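You operate a simulated robot arm through the tools that you are given. There is no shell and no other tool. Be economical: measure what you need, move in short steps, check, and stop when the job is done.

You run a simulated robot arm. Do the job below in one go: nothing can be reset, and whatever is moved stays where it is left.

## Task
Fold the carton's flaps shut and stick the brown tape strip along the seam.
Fine: carton pushed close up to the fixture's stop; rub the strip down with the brown block till its pale patch is gone; block back.

Only the result counts: the job must be done as asked and must still hold three seconds after the hand-in. Knocking over, shifting, dropping, spilling or breaking anything else fails it. Flat cloth is picked up by pressing the open fingertips on it (5 to 10 N) and closing them slowly along it; thin cloth reads only 2 to 8 mm in the jaws.

## Robot
A 6-joint arm with a two-finger parallel gripper, fixed in place. Base frame: the origin is at the foot of the arm, x ahead of it, y to its left, z up. Readings come in mm, degrees, newtons and seconds.
With the tool pointing down near the work surface it reaches from about 180 to 760 mm from the base axis. Its first joint turns from -166.0 to 166.0 degrees. Payload 3.91 kg.
The tool frame sits at the grasp point between the pads (the TCP): z along the fingers, y along the line on which they close. The tips reach 30 mm beyond it. Largest opening 110 mm; finger width 20, thickness 10; the body of the gripper, 48 by 112 mm, starts 55 mm behind the TCP.
Orientation is that of the tool frame in the base frame, as [roll, pitch, yaw] about the fixed x, y, z axes, in that order (R = Rz(yaw) Ry(pitch) Rx(roll)). With the fingers straight down and closing along the base's y, the tool's x points along the base's -x, its y along +y and its z along -z.

## Interface
- The arm moves only by the tool play_rows. Its arguments are lists of equal length, an entry for each row: "offset": the shift along the base's x, y, z in units of 200 mm (1.0 is 200 mm), a list of three; "turn": the turn, a rotation vector about the base's x, y, z in units of 45 degrees (1.0 is 45 degrees), a list of three. In form: {"offset": [[dx, dy, dz], ...], "turn": [[rx, ry, rz], ...]}. A call has 1 to 8 rows; each row is the pose to reach, as a shift and turn from the pose commanded when the call began. "fingers" is the opening in per cent of the stroke, from 0 (shut) to 100 (fully open), set as the call begins (left out, the last holds). A call with a number of a shift or a turn outside -1 to 1 is refused whole. Each row takes 0.2 s and may step no farther than 50 mm and 8.6 degrees from the row before; otherwise, or with a gripper value out of range, the whole call is refused. Where a pose cannot be reached the arm comes as near as it can. A force on the tool above 40 N (or 10 N above the force at the start of the call, whichever is more), or a blocked arm, ends the call early, and 0.2 s more pass. The fingers move at their own pace (about 45 mm/s each) and stop on an object; they squeeze with about 32 N. The grip force told is the motor's: it shows also when the fingers shut on nothing. Time passes only in rows, and 0.2 s behind the last, so rows that repeat a pose let the fingers close. The reply holds the time, the measured pose of the TCP, the force on the tool along the base axes, the opening and the grip force, in the units named above and with some noise.
- Cameras (640 x 400 px; columns grow to the right, rows downward): "scene" is fixed at [48.2, 651.1, 1620.9]; the picture's right is [-0.96, -0.27, 0.00], its down [-0.24, 0.86, -0.46] and it looks along [0.12, -0.44, -0.89] (base axes); focal length 328 px, centre (320, 200). "wrist" rides on the gripper at [71, 22, -107] in the tool frame; the picture's right is [-0.29, 0.96, 0.00], its down [-0.76, -0.23, -0.61] and it looks along [-0.58, -0.18, 0.79] (tool axes); focal length 243 px, centre (320, 200). There is no depth. A picture from a camera that has moved, and an enlarged one, comes with that camera's place and axes in the base frame and with its lens.
- camera(camera): a new picture of that camera. It takes no simulated time.
- move_column(by): slides the trunk up (or, below 0, down) by that many mm; the arm rides with it, the base frame stays. It gives what a move gives, with no picture.
- inspect(camera, box): a new picture of the part [left, top, right, bottom] of that camera's present view, enlarged. It takes no simulated time.
- hand_in(): hands the job in; it is judged then, once.

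Work in short steps. Places have to be worked out from the pictures, the camera data and where the tool is seen: move nearer, look again, correct. Check each grasp and each placing, and mend what went wrong. You have 120 turns and 64 pictures in all, those below and enlarged ones among them. Open the gripper and draw the arm clear of the work before you hand the job in, unless the task says otherwise; then end with one line.

The tools are called after "Emit:" as name(argument=value, ...) on one line, values as JSON. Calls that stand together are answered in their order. play_rows: Moves the arm, as the interface text tells. Its arguments: {"type":"object","properties":{"offset":{"type":"array"},"turn":{"type":"array"},"fingers":{"type":"number"}},"required":["offset","turn"]} The other tools are called the same way: move_column (by) slides the trunk up or down; camera (camera) takes a picture; inspect (camera, box) takes an enlarged picture of a part of a camera's view; hand_in () hands the job in.

At the start:

```text
clock: 0.0
tcp_pos: [92.5, 312.0, 1241.9]
ee_rot: [180.0, 0.0, 180.0]
force: [-0.1, 0.2, -0.8]
opening: 109.9
gripper_force: 0.1
trunk travel left (down, up): [-525.0, 65.0]
```

scene: 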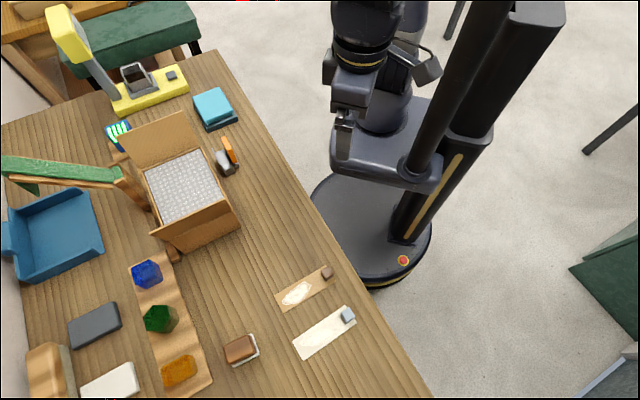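
wrist: 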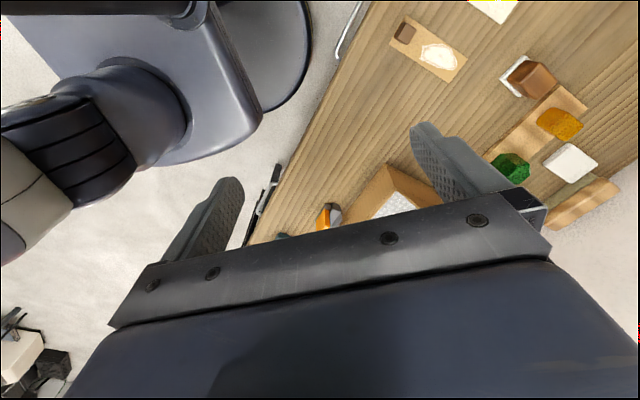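

I start with enlarged views of the carton area and the tape area.

Emit:
inspect(camera="scene", box=[80, 90, 280, 280])

Emit:
inspect(camera="scene", box=[200, 240, 380, 390])

```text
2.11 times, centred on (180, 185) of scene
camera zoom: at [48.2, 651.1, 1620.9], right [-0.96, -0.27, 0.0], down [-0.24, 0.86, -0.46], along [0.12, -0.44, -0.89], focal length 690 px, centre (615, 232)
```

zoom: 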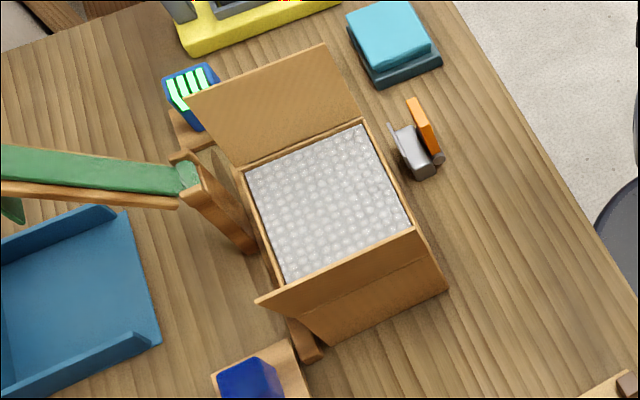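

```text
2.67 times, centred on (290, 315) of scene
camera zoom: at [48.2, 651.1, 1620.9], right [-0.96, -0.27, 0.0], down [-0.24, 0.86, -0.46], along [0.12, -0.44, -0.89], focal length 874 px, centre (400, -107)
```

zoom: 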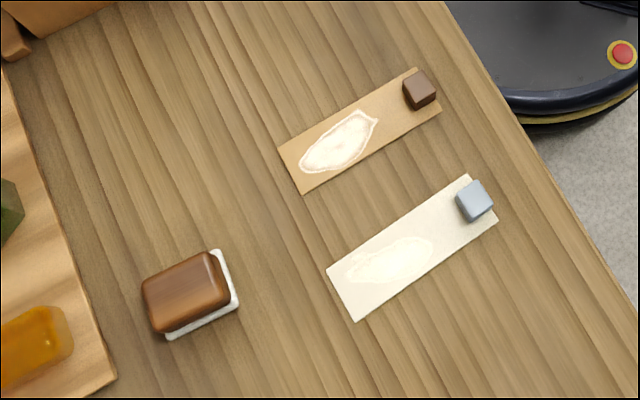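

I judge the carton at about (370,430), rotated about 43°, with two flaps standing open. I move the wrist camera nearer to see it.

Emit:
play_rows(offset=[[0.2, 0.05, 0], [0.4, 0.1, 0], [0.6, 0.15, 0], [0.8, 0.2, 0], [0.95, 0.25, 0]], turn=[[0, 0, 0], [0, 0, 0], [0, 0, 0], [0, 0, 0], [0, 0, 0]])

Emit:
camera(camera="wrist")

```text
clock: 1.2
tcp_pos: [282.6, 360.0, 1239.1]
ee_rot: [-180.0, -0.1, -180.0]
force: [0.2, 0.5, 0.3]
opening: 110.0
gripper_force: 0.1
trunk travel left (down, up): [-525.0, 65.0]
```

```text
59 pictures are left
camera wrist: at [211.6, 379.7, 1345.2], right [0.29, 0.96, 0.0], down [0.76, -0.23, 0.61], along [0.58, -0.18, -0.79], focal length 243 px, centre (320, 200)
```

wrist: 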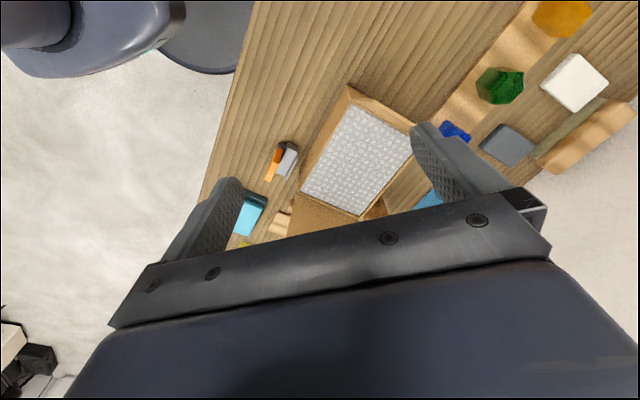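

The carton is between the fingers; I enlarge it to locate corners.

Emit:
inspect(camera="wrist", box=[230, 70, 460, 250])

Emit:
inspect(camera="scene", box=[90, 140, 220, 270])

```text
2.22 times, centred on (345, 160) of wrist
camera zoom: at [211.6, 379.7, 1345.2], right [0.29, 0.96, 0.0], down [0.76, -0.23, 0.61], along [0.58, -0.18, -0.79], focal length 539 px, centre (264, 289)
```

zoom: 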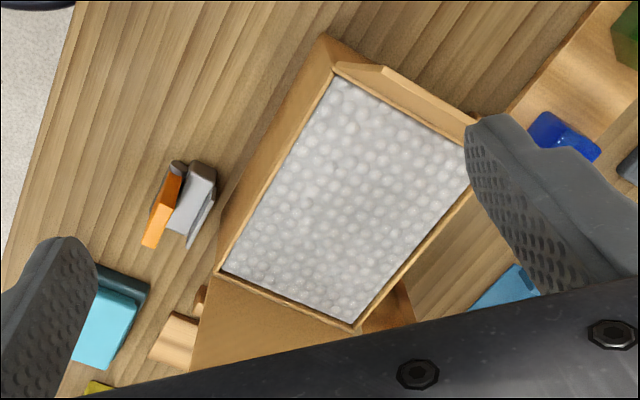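

```text
3.08 times, centred on (155, 205) of scene
camera zoom: at [48.2, 651.1, 1620.9], right [-0.96, -0.27, 0.0], down [-0.24, 0.86, -0.46], along [0.12, -0.44, -0.89], focal length 1009 px, centre (828, 185)
```

zoom: 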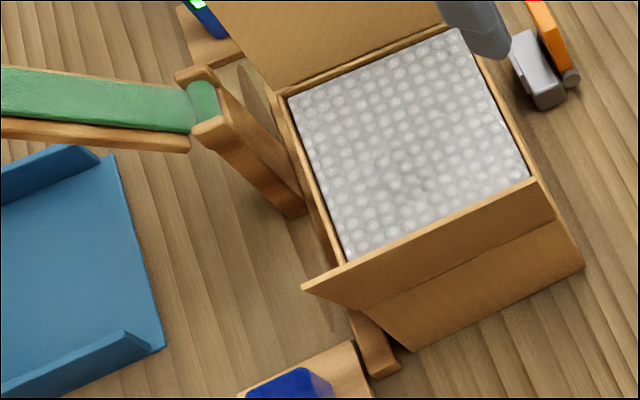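

Triangulated carton top corners at z≈970: N(329,397), L(459,265), F(559,364), R(430,497), hinges on the N‑R and L‑F edges. I move to see the fixture on the far (F‑R) side.

Emit:
play_rows(offset=[[0.2, 0.1, 0], [0.4, 0.25, 0], [0.6, 0.4, 0]], turn=[[0, 0, 0], [0, 0, 0], [0, 0, 0]])

Emit:
camera(camera="wrist")

```text
clock: 2.0
tcp_pos: [403.8, 438.2, 1240.8]
ee_rot: [-179.9, -0.1, -180.0]
force: [0.7, -0.5, 0.6]
opening: 109.9
gripper_force: 0.1
trunk travel left (down, up): [-525.0, 65.0]
```

```text
56 pictures are left
camera wrist: at [332.1, 457.9, 1347.5], right [0.29, 0.96, 0.0], down [0.76, -0.23, 0.61], along [0.58, -0.18, -0.79], focal length 243 px, centre (320, 200)
```

wrist: 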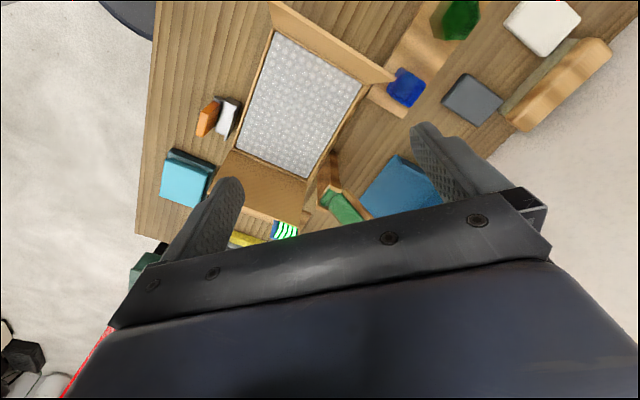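

I enlarge the fixture region.

Emit:
inspect(camera="wrist", box=[200, 60, 460, 250])

Emit:
inspect(camera="scene", box=[0, 130, 190, 280])

```text
2.11 times, centred on (330, 155) of wrist
camera zoom: at [332.1, 457.9, 1347.5], right [0.29, 0.96, 0.0], down [0.76, -0.23, 0.61], along [0.58, -0.18, -0.79], focal length 511 px, centre (299, 295)
```

zoom: 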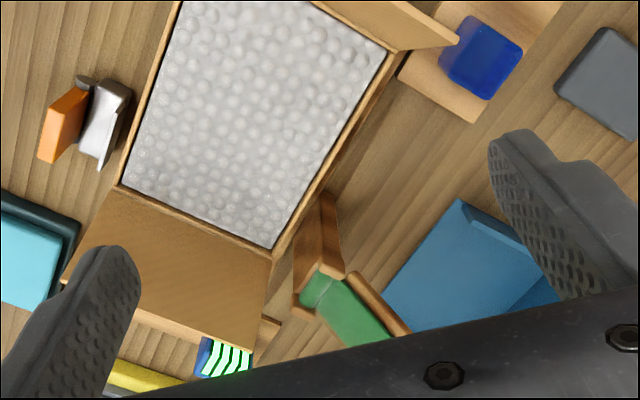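

```text
2.67 times, centred on (95, 205) of scene
camera zoom: at [48.2, 651.1, 1620.9], right [-0.96, -0.27, 0.0], down [-0.24, 0.86, -0.46], along [0.12, -0.44, -0.89], focal length 874 px, centre (920, 187)
```

zoom: 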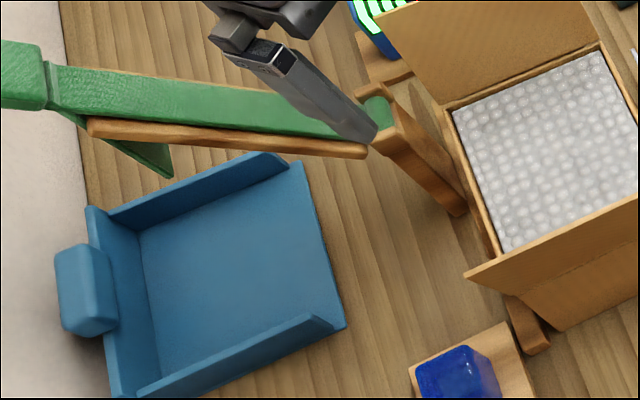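

A stop bar seems to lie behind the far flap (L‑F side). I move the camera over it.

Emit:
play_rows(offset=[[0.15, -0.15, 0], [0.3, -0.3, 0], [0.45, -0.45, 0], [0.6, -0.65, 0]], turn=[[0, 0, 0], [0, 0, 0], [0, 0, 0], [0, 0, 0]])

Emit:
inspect(camera="wrist", box=[160, 0, 480, 250])

```text
clock: 3.0
tcp_pos: [522.6, 310.7, 1239.9]
ee_rot: [-180.0, 0.0, -179.8]
force: [-0.5, 0.7, 0.0]
opening: 109.8
gripper_force: 0.0
trunk travel left (down, up): [-525.0, 65.0]
```

```text
1.60 times, centred on (320, 125) of wrist
camera zoom: at [451.2, 330.3, 1346.3], right [0.29, 0.96, 0.0], down [0.76, -0.23, 0.61], along [0.58, -0.18, -0.79], focal length 388 px, centre (320, 320)
```

zoom: 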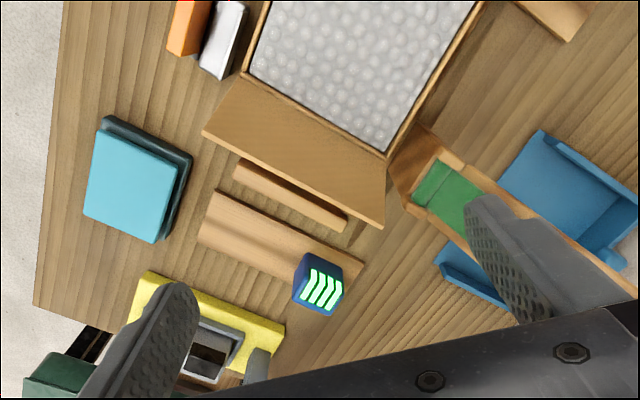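

Everything is located: stop bar lies ~100 mm beyond the carton along +u=(0.71,−0.71); a low rail guides the +v side. I go to the carton's N‑R side, yaw −45°, to push it there with half‑open, tilted fingers.

Emit:
play_rows(offset=[[-0.15, 0.15, 0], [-0.3, 0.3, 0], [-0.45, 0.45, 0], [-0.6, 0.6, 0], [-0.75, 0.75, 0], [-0.9, 0.88, 0], [-1.0, 1.0, 0]], turn=[[0, 0, -0.143], [0, 0, -0.286], [0, 0, -0.429], [0, 0, -0.571], [0, 0, -0.714], [0, 0, -0.857], [0, 0, -1.0]], fingers=50)

Emit:
play_rows(offset=[[-0.02, 0.02, 0], [-0.04, 0.04, -0.1], [-0.05, 0.05, -0.2], [-0.06, 0.06, -0.4], [-0.06, 0.06, -0.6]], turn=[[-0.118, -0.118, 0], [-0.236, -0.236, 0], [-0.354, -0.354, 0], [-0.471, -0.471, 0], [-0.471, -0.471, 0]])

Emit:
camera(camera="wrist")

Emit:
camera(camera="scene")

```text
clock: 4.6
tcp_pos: [321.6, 512.8, 1242.1]
ee_rot: [-179.9, 0.0, 135.0]
force: [0.2, 0.2, 0.3]
opening: 54.9
gripper_force: 0.1
trunk travel left (down, up): [-525.0, 65.0]
```

```text
clock: 5.8
tcp_pos: [309.7, 524.9, 1118.2]
ee_rot: [180.0, 30.1, 135.0]
force: [0.0, 0.0, 0.1]
opening: 55.0
gripper_force: 0.0
out of reach, approached as far as the arm can: row 1
trunk travel left (down, up): [-525.0, 65.0]
```

```text
52 pictures are left
camera wrist: at [242.9, 619.6, 1176.0], right [0.85, 0.5, 0.15], down [0.09, -0.41, 0.91], along [0.51, -0.76, -0.4], focal length 243 px, centre (320, 200)
```

wrist: 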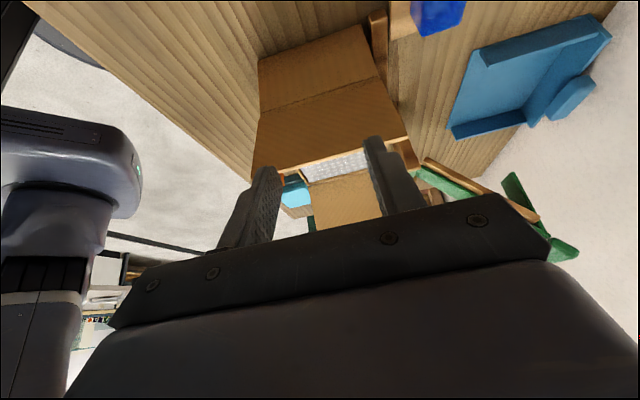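

```text
51 pictures are left
```

scene: 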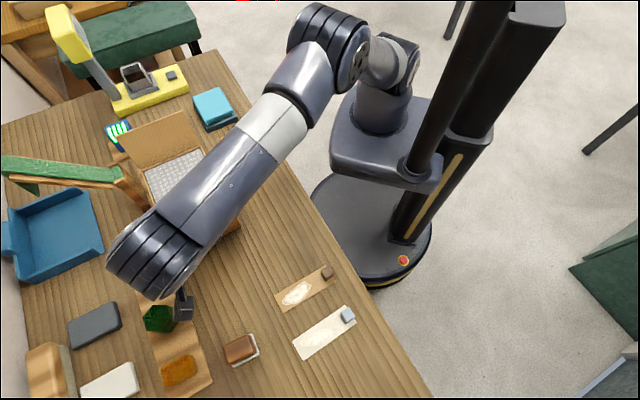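

The forearm would pass too near the standing flap with that tilt, so I return to vertical and fold the near flap first, then push the carton afterwards. I place the tips behind the near flap.

Emit:
play_rows(offset=[[0, 0, 0], [0, 0, 0], [0, 0, -0.1], [0, 0, -0.2], [0, 0, -0.32]], turn=[[0.118, 0.118, 0], [0.236, 0.236, 0], [0.354, 0.354, 0], [0.471, 0.471, 0], [0.471, 0.471, 0]])

Emit:
camera(camera="wrist")

```text
clock: 7.0
tcp_pos: [311.4, 523.4, 1056.4]
ee_rot: [-180.0, -0.1, 135.0]
force: [-0.5, 0.1, 0.3]
opening: 54.9
gripper_force: 0.1
trunk travel left (down, up): [-525.0, 65.0]
```

```text
50 pictures are left
camera wrist: at [276.3, 588.4, 1163.0], right [0.88, 0.47, 0.0], down [0.38, -0.7, 0.61], along [0.29, -0.53, -0.8], focal length 243 px, centre (320, 200)
```

wrist: 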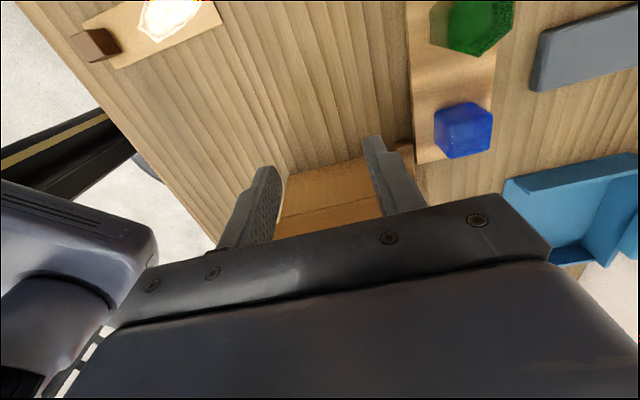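

Tips are behind the near flap and centred. I sweep forward and down along its arc.

Emit:
play_rows(offset=[[0.1, -0.1, 0], [0.194, -0.194, 0], [0.27, -0.27, 0.02], [0.35, -0.35, 0.03], [0.424, -0.424, 0.03], [0.513, -0.513, -0.02], [0.573, -0.573, -0.115], [0.608, -0.608, -0.205]], turn=[[0, 0, 0], [0, 0, 0], [0, 0, 0], [0, 0, 0], [0, 0, 0], [0, 0, 0], [0, 0, 0], [0, 0, 0]])

Emit:
camera(camera="wrist")

Emit:
camera(camera="scene")

```text
clock: 8.8
tcp_pos: [433.3, 402.6, 1016.6]
ee_rot: [180.0, 0.0, 135.0]
force: [-0.5, 0.9, 0.0]
opening: 55.0
gripper_force: 0.1
trunk travel left (down, up): [-525.0, 65.0]
```

```text
49 pictures are left
camera wrist: at [396.9, 466.2, 1122.8], right [0.88, 0.47, 0.0], down [0.37, -0.7, 0.61], along [0.29, -0.54, -0.79], focal length 243 px, centre (320, 200)
```

wrist: 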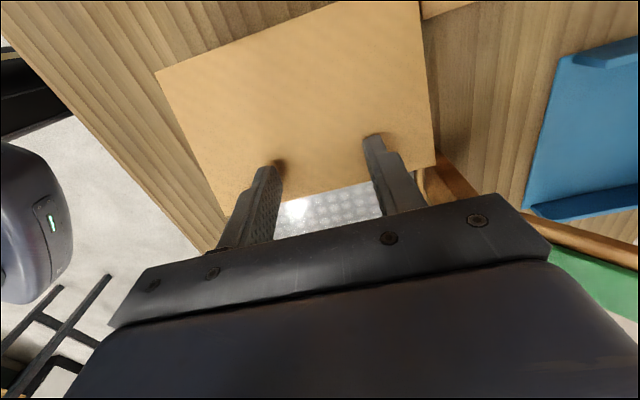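

```text
48 pictures are left
```

scene: 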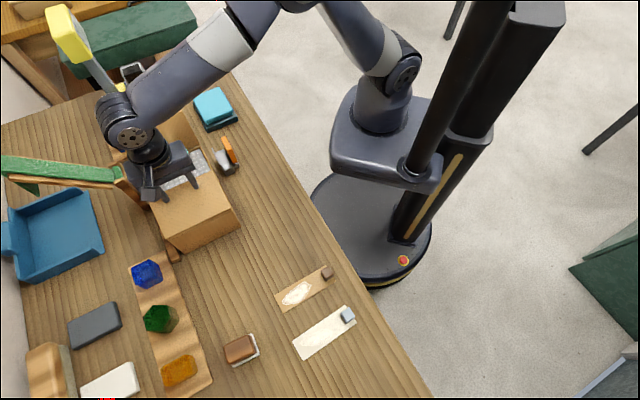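

The near flap is nearly flat under the tips with no load felt. I press it down a bit more, then rise and see whether it stays.

Emit:
play_rows(offset=[[0.0, 0.0, -0.03], [0.0, 0.0, -0.06], [0, 0, -0.08]], turn=[[0, 0, 0], [0, 0, 0], [0, 0, 0]])

Emit:
play_rows(offset=[[-0.02, 0.02, 0.2], [-0.05, 0.05, 0.4], [-0.1, 0.1, 0.6], [-0.2, 0.2, 0.8], [-0.3, 0.3, 0.85]], turn=[[0, 0, 0], [0, 0, 0], [0, 0, 0], [0, 0, 0], [0, 0, 0]])

Emit:
camera(camera="wrist")

```text
clock: 9.6
tcp_pos: [432.8, 403.0, 999.6]
ee_rot: [180.0, 0.0, 135.0]
force: [0.0, 0.0, 0.0]
opening: 54.9
gripper_force: 0.0
trunk travel left (down, up): [-525.0, 65.0]
```

```text
clock: 10.8
tcp_pos: [372.5, 466.5, 1170.2]
ee_rot: [-179.9, 0.0, 135.0]
force: [-0.6, 0.0, 1.0]
opening: 55.1
gripper_force: 0.0
trunk travel left (down, up): [-525.0, 65.0]
```

```text
47 pictures are left
camera wrist: at [337.2, 530.6, 1276.5], right [0.88, 0.47, 0.0], down [0.37, -0.7, 0.61], along [0.29, -0.54, -0.79], focal length 243 px, centre (320, 200)
```

wrist: 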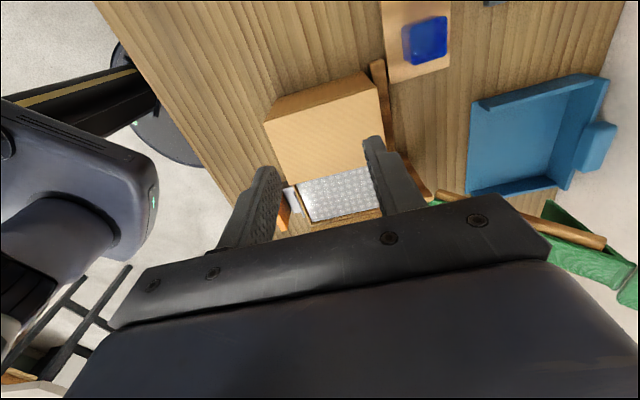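

The flap stays shut. Now I lower the fingers behind the N‑R face (tips z≈905, u≈−95).

Emit:
play_rows(offset=[[-0.135, 0.07, 0], [-0.135, 0.07, -0.2], [-0.135, 0.07, -0.4], [-0.135, 0.07, -0.6], [-0.135, 0.07, -0.8], [-0.135, 0.07, -1.0]], turn=[[0, 0, 0], [0, 0, 0], [0, 0, 0], [0, 0, 0], [0, 0, 0], [0, 0, 0]])

Emit:
play_rows(offset=[[0, 0, -0.1], [0, 0, -0.19], [0.03, -0.03, -0.19], [0.06, -0.06, -0.19], [0.09, -0.09, -0.19], [0.12, -0.12, -0.19]], turn=[[0, 0, 0], [0, 0, 0], [0, 0, 0], [0, 0, 0], [0, 0, 0], [0, 0, 0]])

Emit:
camera(camera="scene")

```text
clock: 12.2
tcp_pos: [347.5, 476.1, 972.5]
ee_rot: [180.0, 0.0, 134.9]
force: [0.4, 0.0, 0.2]
opening: 54.8
gripper_force: 0.1
trunk travel left (down, up): [-525.0, 65.0]
```

```text
clock: 13.6
tcp_pos: [370.1, 453.1, 934.3]
ee_rot: [179.9, 0.0, 135.1]
force: [-3.3, 2.3, 0.5]
opening: 55.0
gripper_force: 0.0
trunk travel left (down, up): [-525.0, 65.0]
```

```text
46 pictures are left
```

scene: 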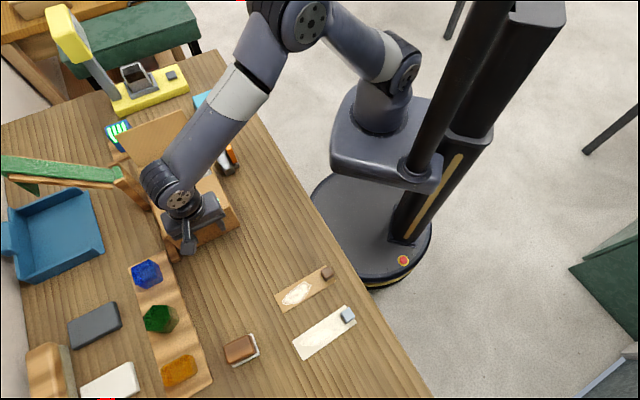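

Contact at u≈−49 as predicted, ~4 N. I push slowly along +u.

Emit:
play_rows(offset=[[0.028, -0.028, 0], [0.056, -0.056, 0], [0.085, -0.085, 0], [0.113, -0.113, 0], [0.141, -0.141, 0], [0.17, -0.17, 0], [0.198, -0.198, 0], [0.226, -0.226, 0]], turn=[[0, 0, 0], [0, 0, 0], [0, 0, 0], [0, 0, 0], [0, 0, 0], [0, 0, 0], [0, 0, 0], [0, 0, 0]])

Emit:
camera(camera="scene")

```text
clock: 15.4
tcp_pos: [413.8, 407.3, 932.2]
ee_rot: [-180.0, -0.1, 135.1]
force: [-3.6, 2.6, 0.3]
opening: 55.3
gripper_force: 0.4
trunk travel left (down, up): [-525.0, 65.0]
```

```text
45 pictures are left
```

scene: 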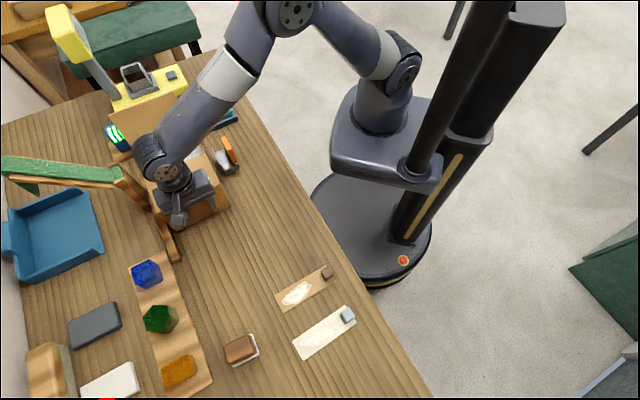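

Sliding evenly at 4 N. I continue in smaller steps, waiting for a force rise.

Emit:
play_rows(offset=[[0.014, -0.014, 0], [0.028, -0.028, 0], [0.042, -0.042, 0], [0.056, -0.056, 0], [0.07, -0.07, 0], [0.085, -0.085, 0]], turn=[[0, 0, 0], [0, 0, 0], [0, 0, 0], [0, 0, 0], [0, 0, 0], [0, 0, 0]])

Emit:
inspect(camera="scene", box=[80, 80, 260, 280])

```text
clock: 16.8
tcp_pos: [431.7, 390.2, 932.0]
ee_rot: [-180.0, 0.0, 135.1]
force: [-2.2, 3.1, -1.2]
opening: 54.8
gripper_force: 0.4
trunk travel left (down, up): [-525.0, 65.0]
```

```text
2.00 times, centred on (170, 180) of scene
camera zoom: at [48.2, 651.1, 1620.9], right [-0.96, -0.27, 0.0], down [-0.24, 0.86, -0.46], along [0.12, -0.44, -0.89], focal length 656 px, centre (620, 240)
```

zoom: 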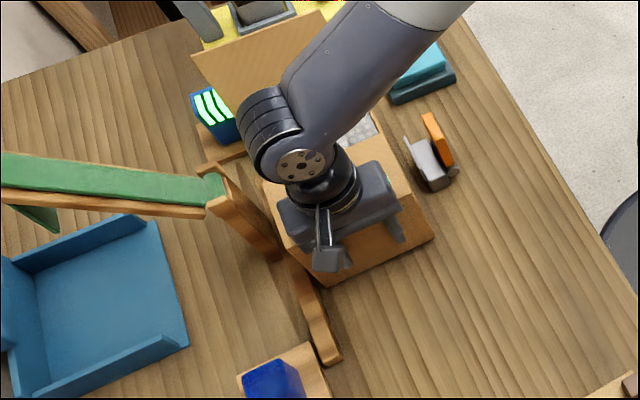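

Far face now about u≈225; I continue in 2.5 mm steps.

Emit:
play_rows(offset=[[0.009, -0.009, 0], [0.018, -0.018, 0], [0.027, -0.027, 0], [0.036, -0.036, 0], [0.045, -0.045, 0], [0.054, -0.054, 0]], turn=[[0, 0, 0], [0, 0, 0], [0, 0, 0], [0, 0, 0], [0, 0, 0], [0, 0, 0]])

```text
clock: 17.8
tcp_pos: [432.3, 389.0, 933.9]
ee_rot: [-180.0, -0.3, 134.9]
force: [-21.0, 17.3, 2.8]
opening: 55.3
gripper_force: 0.1
trunk travel left (down, up): [-525.0, 65.0]
stopped in row 4: the force on the tool passed its limit (the readings are from after the stop); the commanded pose is now the measured one
```

Force jumped at u≈+41 (face ≈226): it seems to be against the stop. I back off, rise, and look.

Emit:
play_rows(offset=[[-0.03, 0.03, 0], [-0.14, 0.14, 0.0], [-0.25, 0.25, 0.05], [-0.3, 0.3, 0.25], [-0.3, 0.3, 0.5], [-0.3, 0.3, 0.75], [-0.3, 0.3, 1.0]], turn=[[0, 0, 0], [0, 0, 0], [0, 0, 0], [0, 0, 0], [0, 0, 0], [0, 0, 0], [0, 0, 0]])

Emit:
camera(camera="wrist")

Emit:
inspect(camera="scene", box=[80, 60, 260, 260])

```text
clock: 19.4
tcp_pos: [375.5, 447.9, 1136.0]
ee_rot: [-179.9, -0.2, 134.9]
force: [-0.3, 0.3, 0.4]
opening: 55.0
gripper_force: 0.1
trunk travel left (down, up): [-525.0, 65.0]
```

```text
43 pictures are left
camera wrist: at [340.5, 511.0, 1242.7], right [0.88, 0.47, 0.0], down [0.38, -0.7, 0.6], along [0.28, -0.53, -0.8], focal length 243 px, centre (320, 200)
```

wrist: 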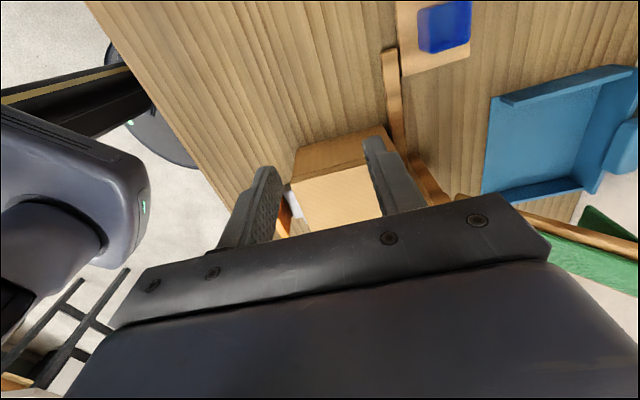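

```text
2.00 times, centred on (170, 160) of scene
camera zoom: at [48.2, 651.1, 1620.9], right [-0.96, -0.27, 0.0], down [-0.24, 0.86, -0.46], along [0.12, -0.44, -0.89], focal length 656 px, centre (620, 280)
```

zoom: 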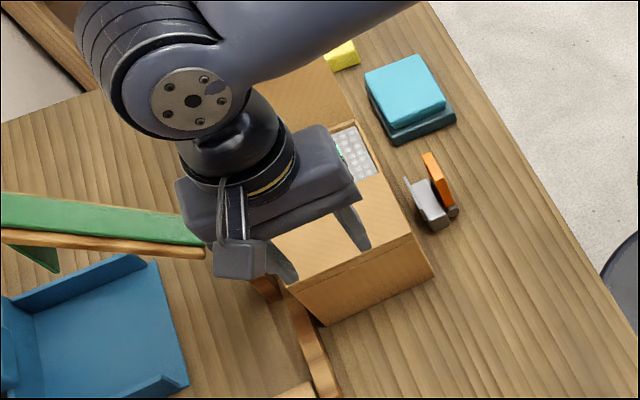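

Carton now sits at u≈40–226. I carry the tips over the far flap to its outer side.

Emit:
play_rows(offset=[[0.0, 0.0, 0.15], [0.15, -0.15, 0.15], [0.3, -0.3, 0.15], [0.45, -0.45, 0.15], [0.6, -0.6, 0.15], [0.75, -0.75, 0.15], [0.9, -0.9, 0.15]], turn=[[0, 0, 0], [0, 0, 0], [0, 0, 0], [0, 0, 0], [0, 0, 0], [0, 0, 0], [0, 0, 0]])

Emit:
play_rows(offset=[[0.15, -0.15, 0.0], [0.32, -0.32, 0]], turn=[[0, 0, 0], [0, 0, 0]])

Emit:
camera(camera="wrist")

Emit:
inspect(camera="scene", box=[60, 40, 280, 260])

```text
clock: 21.0
tcp_pos: [555.0, 267.8, 1159.7]
ee_rot: [-180.0, -0.3, 134.9]
force: [0.1, -0.2, -0.3]
opening: 54.8
gripper_force: 0.1
trunk travel left (down, up): [-525.0, 65.0]
```

```text
clock: 21.6
tcp_pos: [619.5, 202.0, 1161.2]
ee_rot: [180.0, -0.3, 134.8]
force: [-0.7, -0.1, 0.3]
opening: 55.2
gripper_force: 0.1
trunk travel left (down, up): [-525.0, 65.0]
```

```text
41 pictures are left
camera wrist: at [584.4, 265.4, 1268.9], right [0.88, 0.47, 0.0], down [0.38, -0.7, 0.6], along [0.28, -0.53, -0.8], focal length 243 px, centre (320, 200)
```

wrist: 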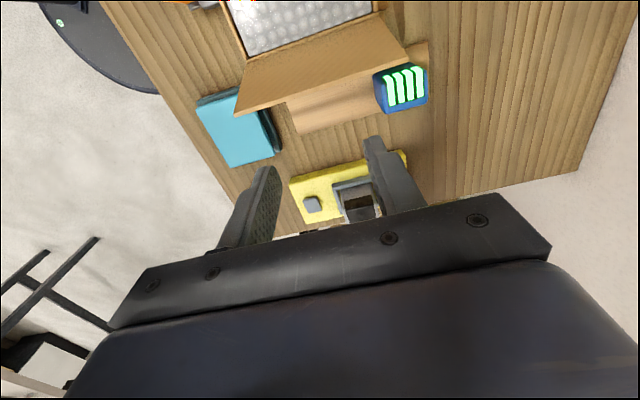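

```text
1.82 times, centred on (170, 150) of scene
camera zoom: at [48.2, 651.1, 1620.9], right [-0.96, -0.27, 0.0], down [-0.24, 0.86, -0.46], along [0.12, -0.44, -0.89], focal length 596 px, centre (593, 291)
```

zoom: 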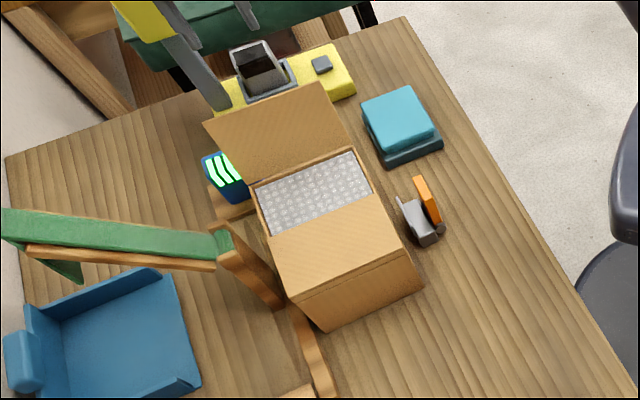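

The far flap's top edge is at u≈267, z≈1057, tips are beyond it at u≈295. I lower and sweep it inward and down.

Emit:
play_rows(offset=[[0, 0, -0.2], [0, 0, -0.4], [0, 0, -0.53]], turn=[[0, 0, 0], [0, 0, 0], [0, 0, 0]])

Emit:
play_rows(offset=[[-0.088, 0.088, 0], [-0.15, 0.15, 0.01], [-0.209, 0.209, 0.02], [-0.315, 0.315, 0.03], [-0.403, 0.403, -0.02], [-0.463, 0.463, -0.115], [-0.498, 0.498, -0.205], [-0.51, 0.51, -0.28]], turn=[[0, 0, 0], [0, 0, 0], [0, 0, 0], [0, 0, 0], [0, 0, 0], [0, 0, 0], [0, 0, 0], [0, 0, 0]])

Emit:
camera(camera="wrist")

```text
clock: 22.4
tcp_pos: [619.6, 204.4, 1055.2]
ee_rot: [180.0, -0.4, 134.9]
force: [0.0, -0.1, 1.1]
opening: 54.9
gripper_force: 0.1
trunk travel left (down, up): [-525.0, 65.0]
```

```text
clock: 24.2
tcp_pos: [519.4, 303.5, 999.6]
ee_rot: [-180.0, -0.3, 134.9]
force: [0.1, 0.1, 0.6]
opening: 54.9
gripper_force: 0.1
trunk travel left (down, up): [-525.0, 65.0]
```

```text
39 pictures are left
camera wrist: at [484.5, 367.6, 1107.1], right [0.88, 0.47, 0.0], down [0.38, -0.7, 0.6], along [0.28, -0.53, -0.8], focal length 243 px, centre (320, 200)
```

wrist: 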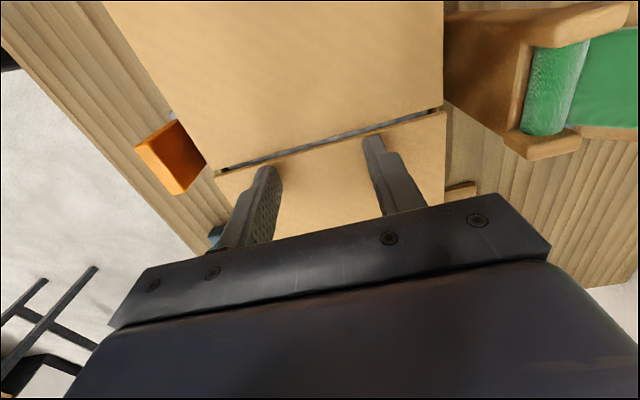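

Both flaps are nearly meeting. I press this one down gently to feel where it bottoms.

Emit:
play_rows(offset=[[0, 0, -0.015], [0, 0, -0.03], [0, 0, -0.045]], turn=[[0, 0, 0], [0, 0, 0], [0, 0, 0]])

```text
clock: 25.0
tcp_pos: [519.0, 304.3, 993.7]
ee_rot: [179.8, -0.3, 134.9]
force: [1.7, -1.5, 17.9]
opening: 55.4
gripper_force: 0.1
trunk travel left (down, up): [-525.0, 65.0]
```

It bottoms at z≈965. I do the same to the near flap close to the seam.

Emit:
play_rows(offset=[[0, 0, 0.15], [-0.1, 0.1, 0.2], [-0.2, 0.2, 0.2], [-0.26, 0.26, 0.15], [-0.26, 0.26, 0.06], [-0.26, 0.26, 0.02], [-0.26, 0.26, 0.0]], turn=[[0, 0, 0], [0, 0, 0], [0, 0, 0], [0, 0, 0], [0, 0, 0], [0, 0, 0], [0, 0, 0]])

Emit:
play_rows(offset=[[0, 0, 0.2], [-0.08, 0.08, 0.4], [-0.15, 0.15, 0.6], [-0.2, 0.2, 0.8]], turn=[[0, 0, 0], [0, 0, 0], [0, 0, 0], [0, 0, 0]])

Emit:
inspect(camera="wrist", box=[200, 40, 460, 250])

Emit:
inspect(camera="scene", box=[80, 60, 260, 260])

```text
clock: 26.6
tcp_pos: [466.0, 357.3, 995.6]
ee_rot: [179.8, -0.3, 134.9]
force: [-0.8, -1.0, 16.8]
opening: 55.5
gripper_force: 0.3
trunk travel left (down, up): [-525.0, 65.0]
```

```text
clock: 27.6
tcp_pos: [425.3, 394.2, 1152.3]
ee_rot: [-179.9, -0.2, 134.9]
force: [-0.9, -0.1, -0.1]
opening: 54.9
gripper_force: 0.1
trunk travel left (down, up): [-525.0, 65.0]
```

```text
1.90 times, centred on (330, 145) of wrist
camera zoom: at [389.2, 457.9, 1259.6], right [0.88, 0.47, 0.0], down [0.38, -0.7, 0.6], along [0.28, -0.53, -0.8], focal length 462 px, centre (301, 305)
```

zoom: 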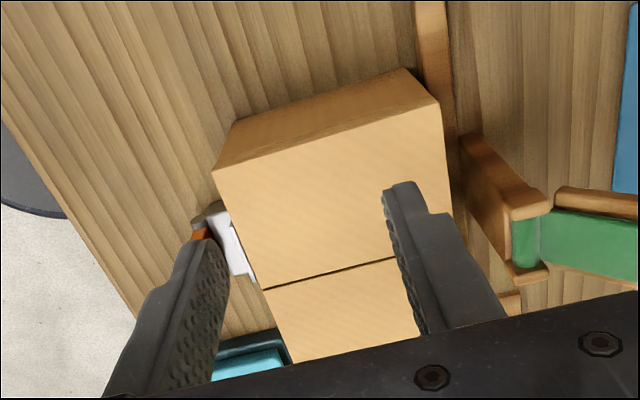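

```text
2.00 times, centred on (170, 160) of scene
camera zoom: at [48.2, 651.1, 1620.9], right [-0.96, -0.27, 0.0], down [-0.24, 0.86, -0.46], along [0.12, -0.44, -0.89], focal length 656 px, centre (620, 280)
```

zoom: 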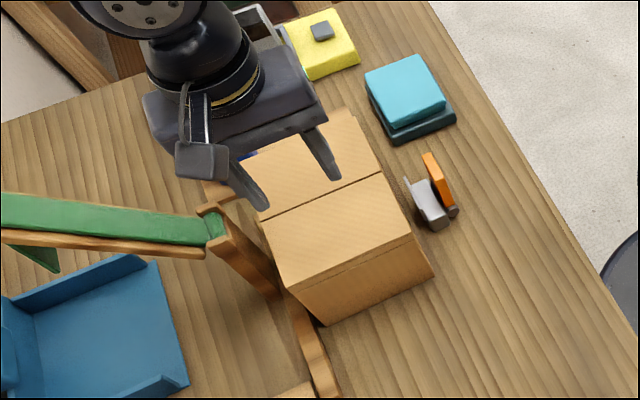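

Flaps are shut flat; seam runs at u≈141, v 510–658, z≈965. Next I go to the brown strip's tab, near (85,458).

Emit:
play_rows(offset=[[-0.2, 0.04, 0], [-0.4, 0.08, 0], [-0.6, 0.12, 0], [-0.8, 0.16, 0], [-1.0, 0.2, 0]], turn=[[0, 0, 0], [0, 0, 0], [0, 0, 0], [0, 0, 0], [0, 0, 0]])

Emit:
play_rows(offset=[[-0.2, 0.04, -0.1], [-0.4, 0.08, -0.2], [-0.55, 0.1, -0.4], [-0.7, 0.12, -0.6]], turn=[[0, 0, 0], [0, 0, 0], [0, 0, 0], [0, 0, 0]])

Emit:
camera(camera="wrist")

Emit:
camera(camera="scene")

```text
clock: 28.8
tcp_pos: [222.1, 432.2, 1152.9]
ee_rot: [179.9, -0.3, 134.9]
force: [0.0, 0.7, -0.8]
opening: 55.0
gripper_force: 0.1
trunk travel left (down, up): [-525.0, 65.0]
```

```text
refused: row 3 steps farther than a row can; nothing moved
```

```text
36 pictures are left
camera wrist: at [187.2, 496.5, 1259.5], right [0.88, 0.47, 0.0], down [0.38, -0.7, 0.6], along [0.28, -0.53, -0.8], focal length 243 px, centre (320, 200)
```

wrist: 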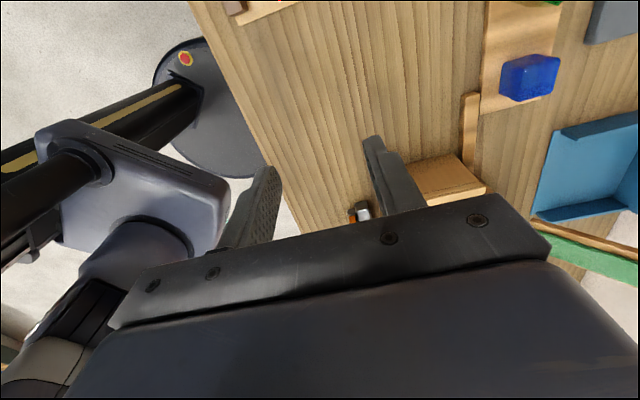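

```text
35 pictures are left
```

scene: 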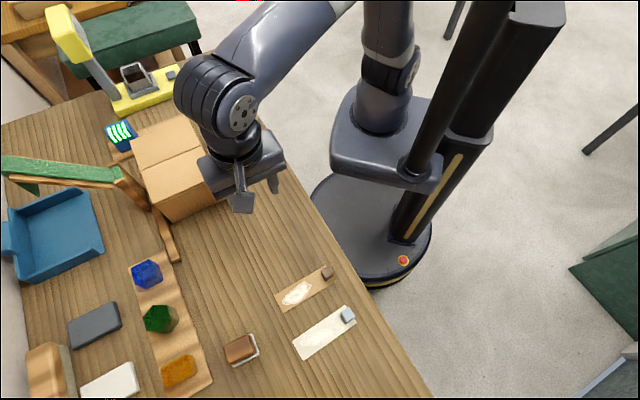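

Row step was too long; I go again with smaller steps.

Emit:
play_rows(offset=[[-0.17, 0.03, -0.1], [-0.34, 0.06, -0.2], [-0.5, 0.1, -0.35], [-0.6, 0.12, -0.55], [-0.685, 0.13, -0.76]], turn=[[0, 0, 0], [0, 0, 0], [0, 0, 0], [0, 0, 0], [0, 0, 0]])

Emit:
inspect(camera="wrist", box=[200, 40, 460, 250])

Emit:
inspect(camera="scene", box=[220, 210, 380, 370])

```text
clock: 30.0
tcp_pos: [88.6, 461.3, 997.9]
ee_rot: [180.0, -0.3, 134.9]
force: [-0.3, -0.5, -0.1]
opening: 54.9
gripper_force: 0.0
trunk travel left (down, up): [-525.0, 65.0]
```

```text
1.90 times, centred on (330, 145) of wrist
camera zoom: at [52.8, 524.8, 1106.5], right [0.88, 0.47, 0.0], down [0.38, -0.7, 0.6], along [0.28, -0.53, -0.8], focal length 462 px, centre (301, 305)
```

zoom: 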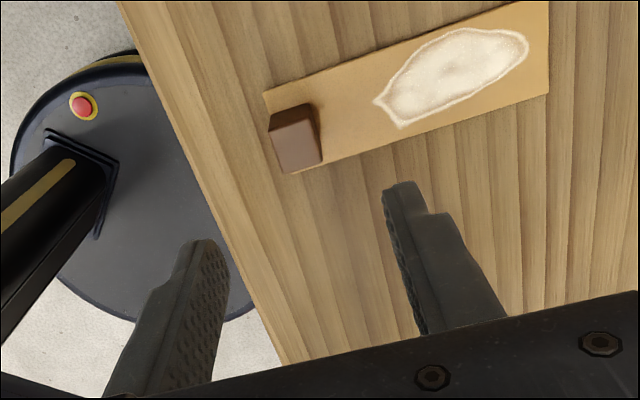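

```text
2.50 times, centred on (300, 290) of scene
camera zoom: at [48.2, 651.1, 1620.9], right [-0.96, -0.27, 0.0], down [-0.24, 0.86, -0.46], along [0.12, -0.44, -0.89], focal length 820 px, centre (370, -25)
```

zoom: 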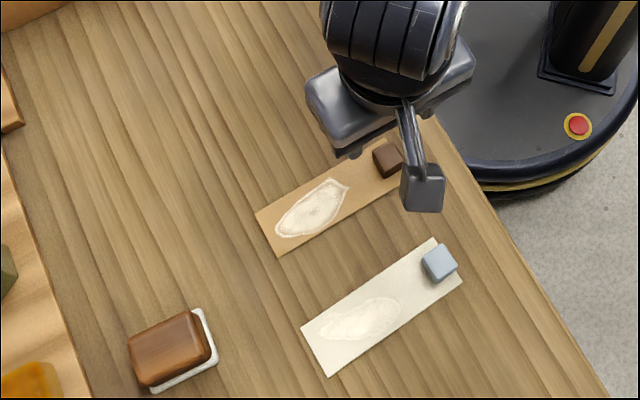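

Tab top ≈(86,456), strip centre u≈−265, v≈441, and its direction already matches the seam. I align and descend with tips to just above the strip.

Emit:
play_rows(offset=[[-0.013, -0.026, -0.1], [-0.013, -0.026, -0.25], [-0.013, -0.026, -0.35]], turn=[[0, 0, 0], [0, 0, 0], [0, 0, 0]])

Emit:
camera(camera="wrist")

```text
clock: 30.8
tcp_pos: [84.3, 455.5, 929.8]
ee_rot: [180.0, -0.3, 134.9]
force: [0.1, -0.4, 0.6]
opening: 54.9
gripper_force: 0.1
trunk travel left (down, up): [-525.0, 65.0]
```

```text
32 pictures are left
camera wrist: at [49.4, 519.7, 1037.0], right [0.88, 0.47, 0.0], down [0.38, -0.7, 0.6], along [0.28, -0.53, -0.8], focal length 243 px, centre (320, 200)
```

wrist: 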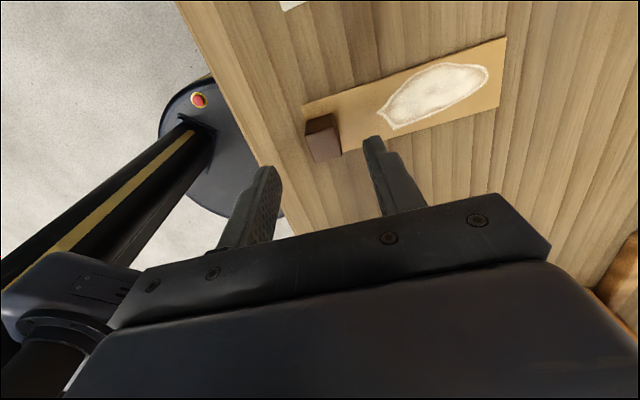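

Alignment is good. Descend to TCP z≈887 and close.

Emit:
play_rows(offset=[[0.01, 0.005, -0.1], [0.01, 0.005, -0.17], [0.01, 0.005, -0.212]], turn=[[0, 0, 0], [0, 0, 0], [0, 0, 0]])

Emit:
play_rows(offset=[[0, 0, 0], [0, 0, 0], [0, 0, 0], [0, 0, 0]], turn=[[0, 0, 0], [0, 0, 0], [0, 0, 0], [0, 0, 0]], fingers=0)

Emit:
camera(camera="wrist")

```text
clock: 31.6
tcp_pos: [87.1, 456.6, 887.8]
ee_rot: [-180.0, -0.3, 134.9]
force: [-0.7, -1.4, 0.6]
opening: 55.0
gripper_force: 0.0
trunk travel left (down, up): [-525.0, 65.0]
```

```text
clock: 32.6
tcp_pos: [87.9, 457.1, 887.5]
ee_rot: [-179.9, -0.4, 134.9]
force: [-1.0, -0.1, -0.3]
opening: 20.2
gripper_force: 32.3
trunk travel left (down, up): [-525.0, 65.0]
```

```text
31 pictures are left
camera wrist: at [52.8, 521.0, 994.3], right [0.88, 0.47, 0.0], down [0.38, -0.7, 0.6], along [0.28, -0.53, -0.8], focal length 243 px, centre (320, 200)
```

wrist: 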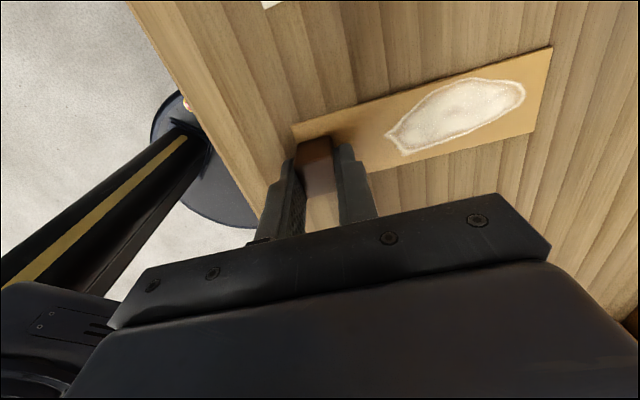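

Tab gripped (20 mm). Strip centre is 58 mm beyond the TCP along v. I lift and carry it toward the carton: target TCP ≈(473,271).

Emit:
play_rows(offset=[[0, 0, 0.05], [0, 0, 0.25], [0, 0, 0.5], [0, 0, 0.75], [0, 0, 0.95]], turn=[[0, 0, 0], [0, 0, 0], [0, 0, 0], [0, 0, 0], [0, 0, 0]])

Emit:
play_rows(offset=[[0.15, -0.07, 0], [0.32, -0.15, 0], [0.49, -0.23, 0], [0.66, -0.31, 0], [0.83, -0.39, 0], [0.98, -0.46, 0]], turn=[[0, 0, 0], [0, 0, 0], [0, 0, 0], [0, 0, 0], [0, 0, 0], [0, 0, 0]])

Emit:
camera(camera="wrist")

Emit:
camera(camera="scene")

```text
clock: 33.8
tcp_pos: [85.8, 452.8, 1073.4]
ee_rot: [180.0, -0.3, 134.9]
force: [-0.4, 1.3, -0.5]
opening: 20.4
gripper_force: 32.2
trunk travel left (down, up): [-525.0, 65.0]
```

```text
clock: 35.2
tcp_pos: [286.3, 362.7, 1073.2]
ee_rot: [-180.0, -0.3, 135.0]
force: [0.2, -0.7, 0.7]
opening: 20.4
gripper_force: 32.5
trunk travel left (down, up): [-525.0, 65.0]
```

```text
30 pictures are left
camera wrist: at [251.2, 426.5, 1182.0], right [0.88, 0.47, 0.0], down [0.38, -0.7, 0.6], along [0.28, -0.53, -0.8], focal length 243 px, centre (320, 200)
```

wrist: 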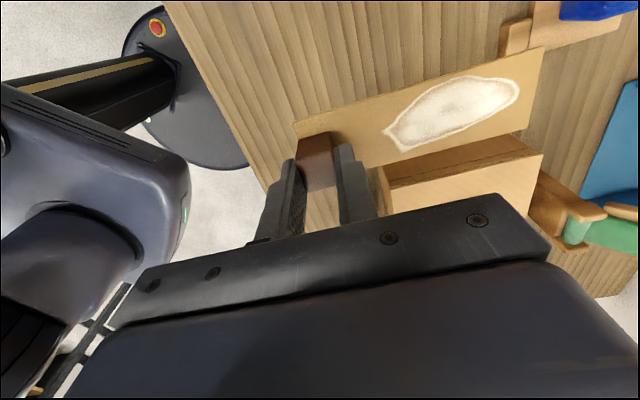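

```text
29 pictures are left
```

scene: 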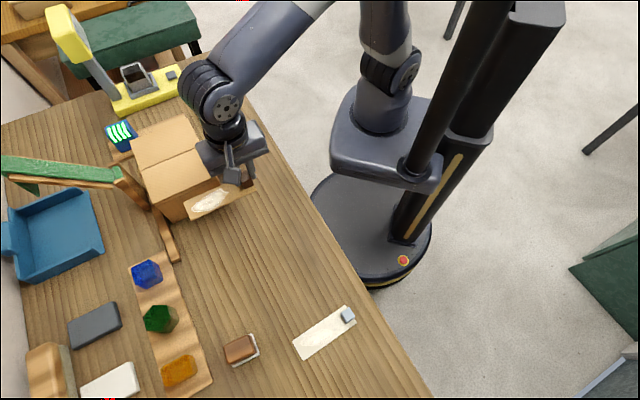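

Strip held level. I move over the seam and lower to ~25 mm above it.

Emit:
play_rows(offset=[[0.17, -0.084, 0], [0.34, -0.168, 0], [0.51, -0.252, 0], [0.68, -0.336, 0], [0.85, -0.42, 0], [0.933, -0.46, 0], [0.933, -0.46, -0.12], [0.933, -0.46, -0.22]], turn=[[0, 0, 0], [0, 0, 0], [0, 0, 0], [0, 0, 0], [0, 0, 0], [0, 0, 0], [0, 0, 0], [0, 0, 0]])

Emit:
camera(camera="wrist")

Emit:
inspect(camera="scene", box=[80, 60, 260, 260])

```text
clock: 37.0
tcp_pos: [471.5, 275.5, 1033.0]
ee_rot: [180.0, -0.3, 134.9]
force: [-0.1, 0.0, -0.4]
opening: 20.5
gripper_force: 31.9
trunk travel left (down, up): [-525.0, 65.0]
```

```text
28 pictures are left
camera wrist: at [436.1, 339.1, 1139.5], right [0.88, 0.47, 0.0], down [0.38, -0.7, 0.6], along [0.28, -0.53, -0.8], focal length 243 px, centre (320, 200)
```

wrist: 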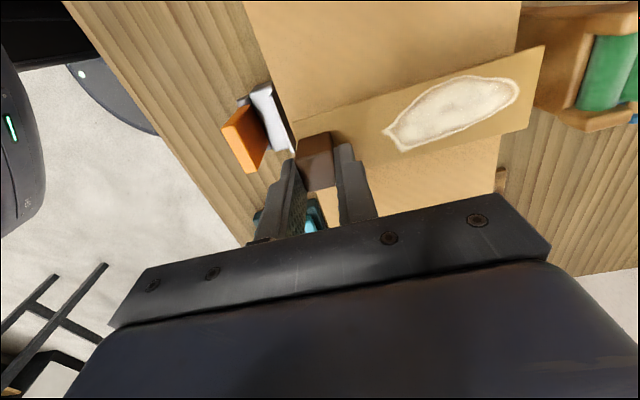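

```text
2.00 times, centred on (170, 160) of scene
camera zoom: at [48.2, 651.1, 1620.9], right [-0.96, -0.27, 0.0], down [-0.24, 0.86, -0.46], along [0.12, -0.44, -0.89], focal length 656 px, centre (620, 280)
```

zoom: 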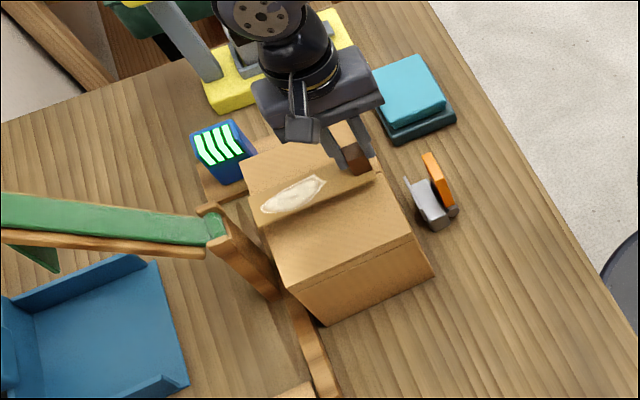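

Strip centre computed u≈136, v≈583; I shift +5 mm in u and lower gently to contact.

Emit:
play_rows(offset=[[0.021, -0.014, -0.05], [0.021, -0.014, -0.1], [0.021, -0.014, -0.125], [0.021, -0.014, -0.14], [0.021, -0.014, -0.155]], turn=[[0, 0, 0], [0, 0, 0], [0, 0, 0], [0, 0, 0], [0, 0, 0]])

Emit:
inspect(camera="wrist", box=[200, 0, 560, 240])

```text
clock: 38.2
tcp_pos: [476.2, 270.9, 1004.2]
ee_rot: [179.8, -0.3, 134.9]
force: [-1.0, -1.2, 20.7]
opening: 20.7
gripper_force: 32.2
trunk travel left (down, up): [-525.0, 65.0]
```

```text
1.67 times, centred on (380, 120) of wrist
camera zoom: at [440.1, 333.7, 1110.4], right [0.88, 0.47, 0.0], down [0.37, -0.7, 0.6], along [0.29, -0.53, -0.8], focal length 404 px, centre (220, 333)
```

zoom: 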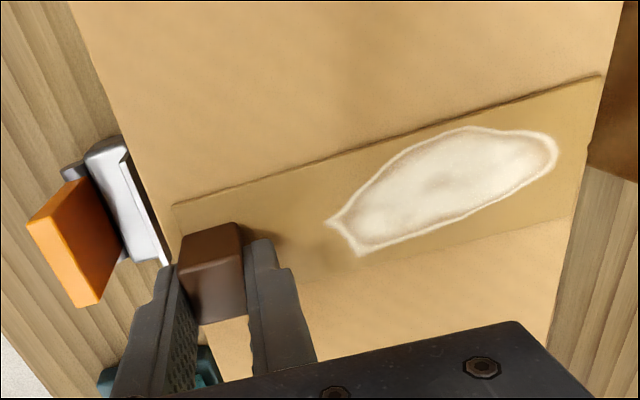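

Strip lies flat on the top at 20 N, spanning edge to edge. I release and rise.

Emit:
play_rows(offset=[[0, 0, 0], [0, 0, 0], [0, 0, 0.01]], turn=[[0, 0, 0], [0, 0, 0], [0, 0, 0]], fingers=40)

Emit:
play_rows(offset=[[0, 0, 0.1], [0, 0, 0.3], [-0.05, 0.05, 0.5], [-0.1, 0.1, 0.7]], turn=[[0, 0, 0], [0, 0, 0], [0, 0, 0], [0, 0, 0]])

Emit:
camera(camera="wrist")

Emit:
inspect(camera="scene", box=[80, 60, 260, 260])

```text
clock: 39.0
tcp_pos: [475.7, 271.2, 1003.8]
ee_rot: [-180.0, -0.2, 134.8]
force: [-0.2, -0.3, -0.1]
opening: 44.1
gripper_force: 0.1
trunk travel left (down, up): [-525.0, 65.0]
```

```text
clock: 40.0
tcp_pos: [456.4, 292.4, 1143.1]
ee_rot: [179.9, -0.3, 134.8]
force: [-0.9, 1.2, 0.6]
opening: 44.1
gripper_force: 0.1
trunk travel left (down, up): [-525.0, 65.0]
```

```text
25 pictures are left
camera wrist: at [420.6, 355.5, 1251.2], right [0.88, 0.47, 0.0], down [0.38, -0.7, 0.6], along [0.28, -0.53, -0.8], focal length 243 px, centre (320, 200)
```

wrist: 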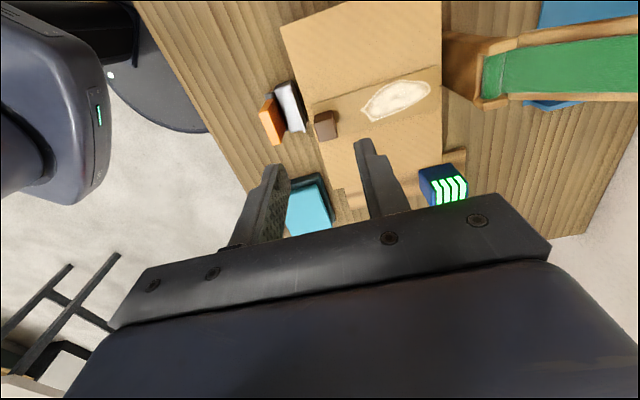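

```text
2.00 times, centred on (170, 160) of scene
camera zoom: at [48.2, 651.1, 1620.9], right [-0.96, -0.27, 0.0], down [-0.24, 0.86, -0.46], along [0.12, -0.44, -0.89], focal length 656 px, centre (620, 280)
```

zoom: 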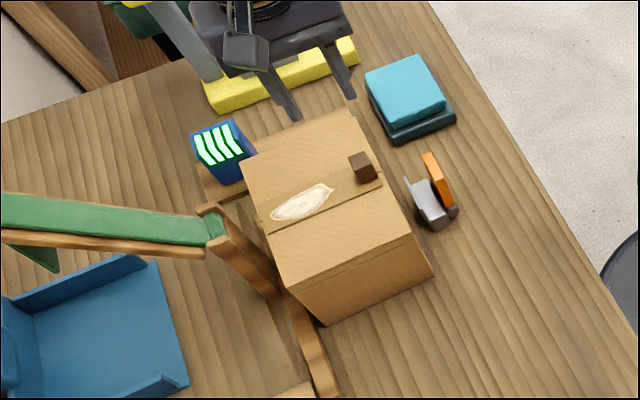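

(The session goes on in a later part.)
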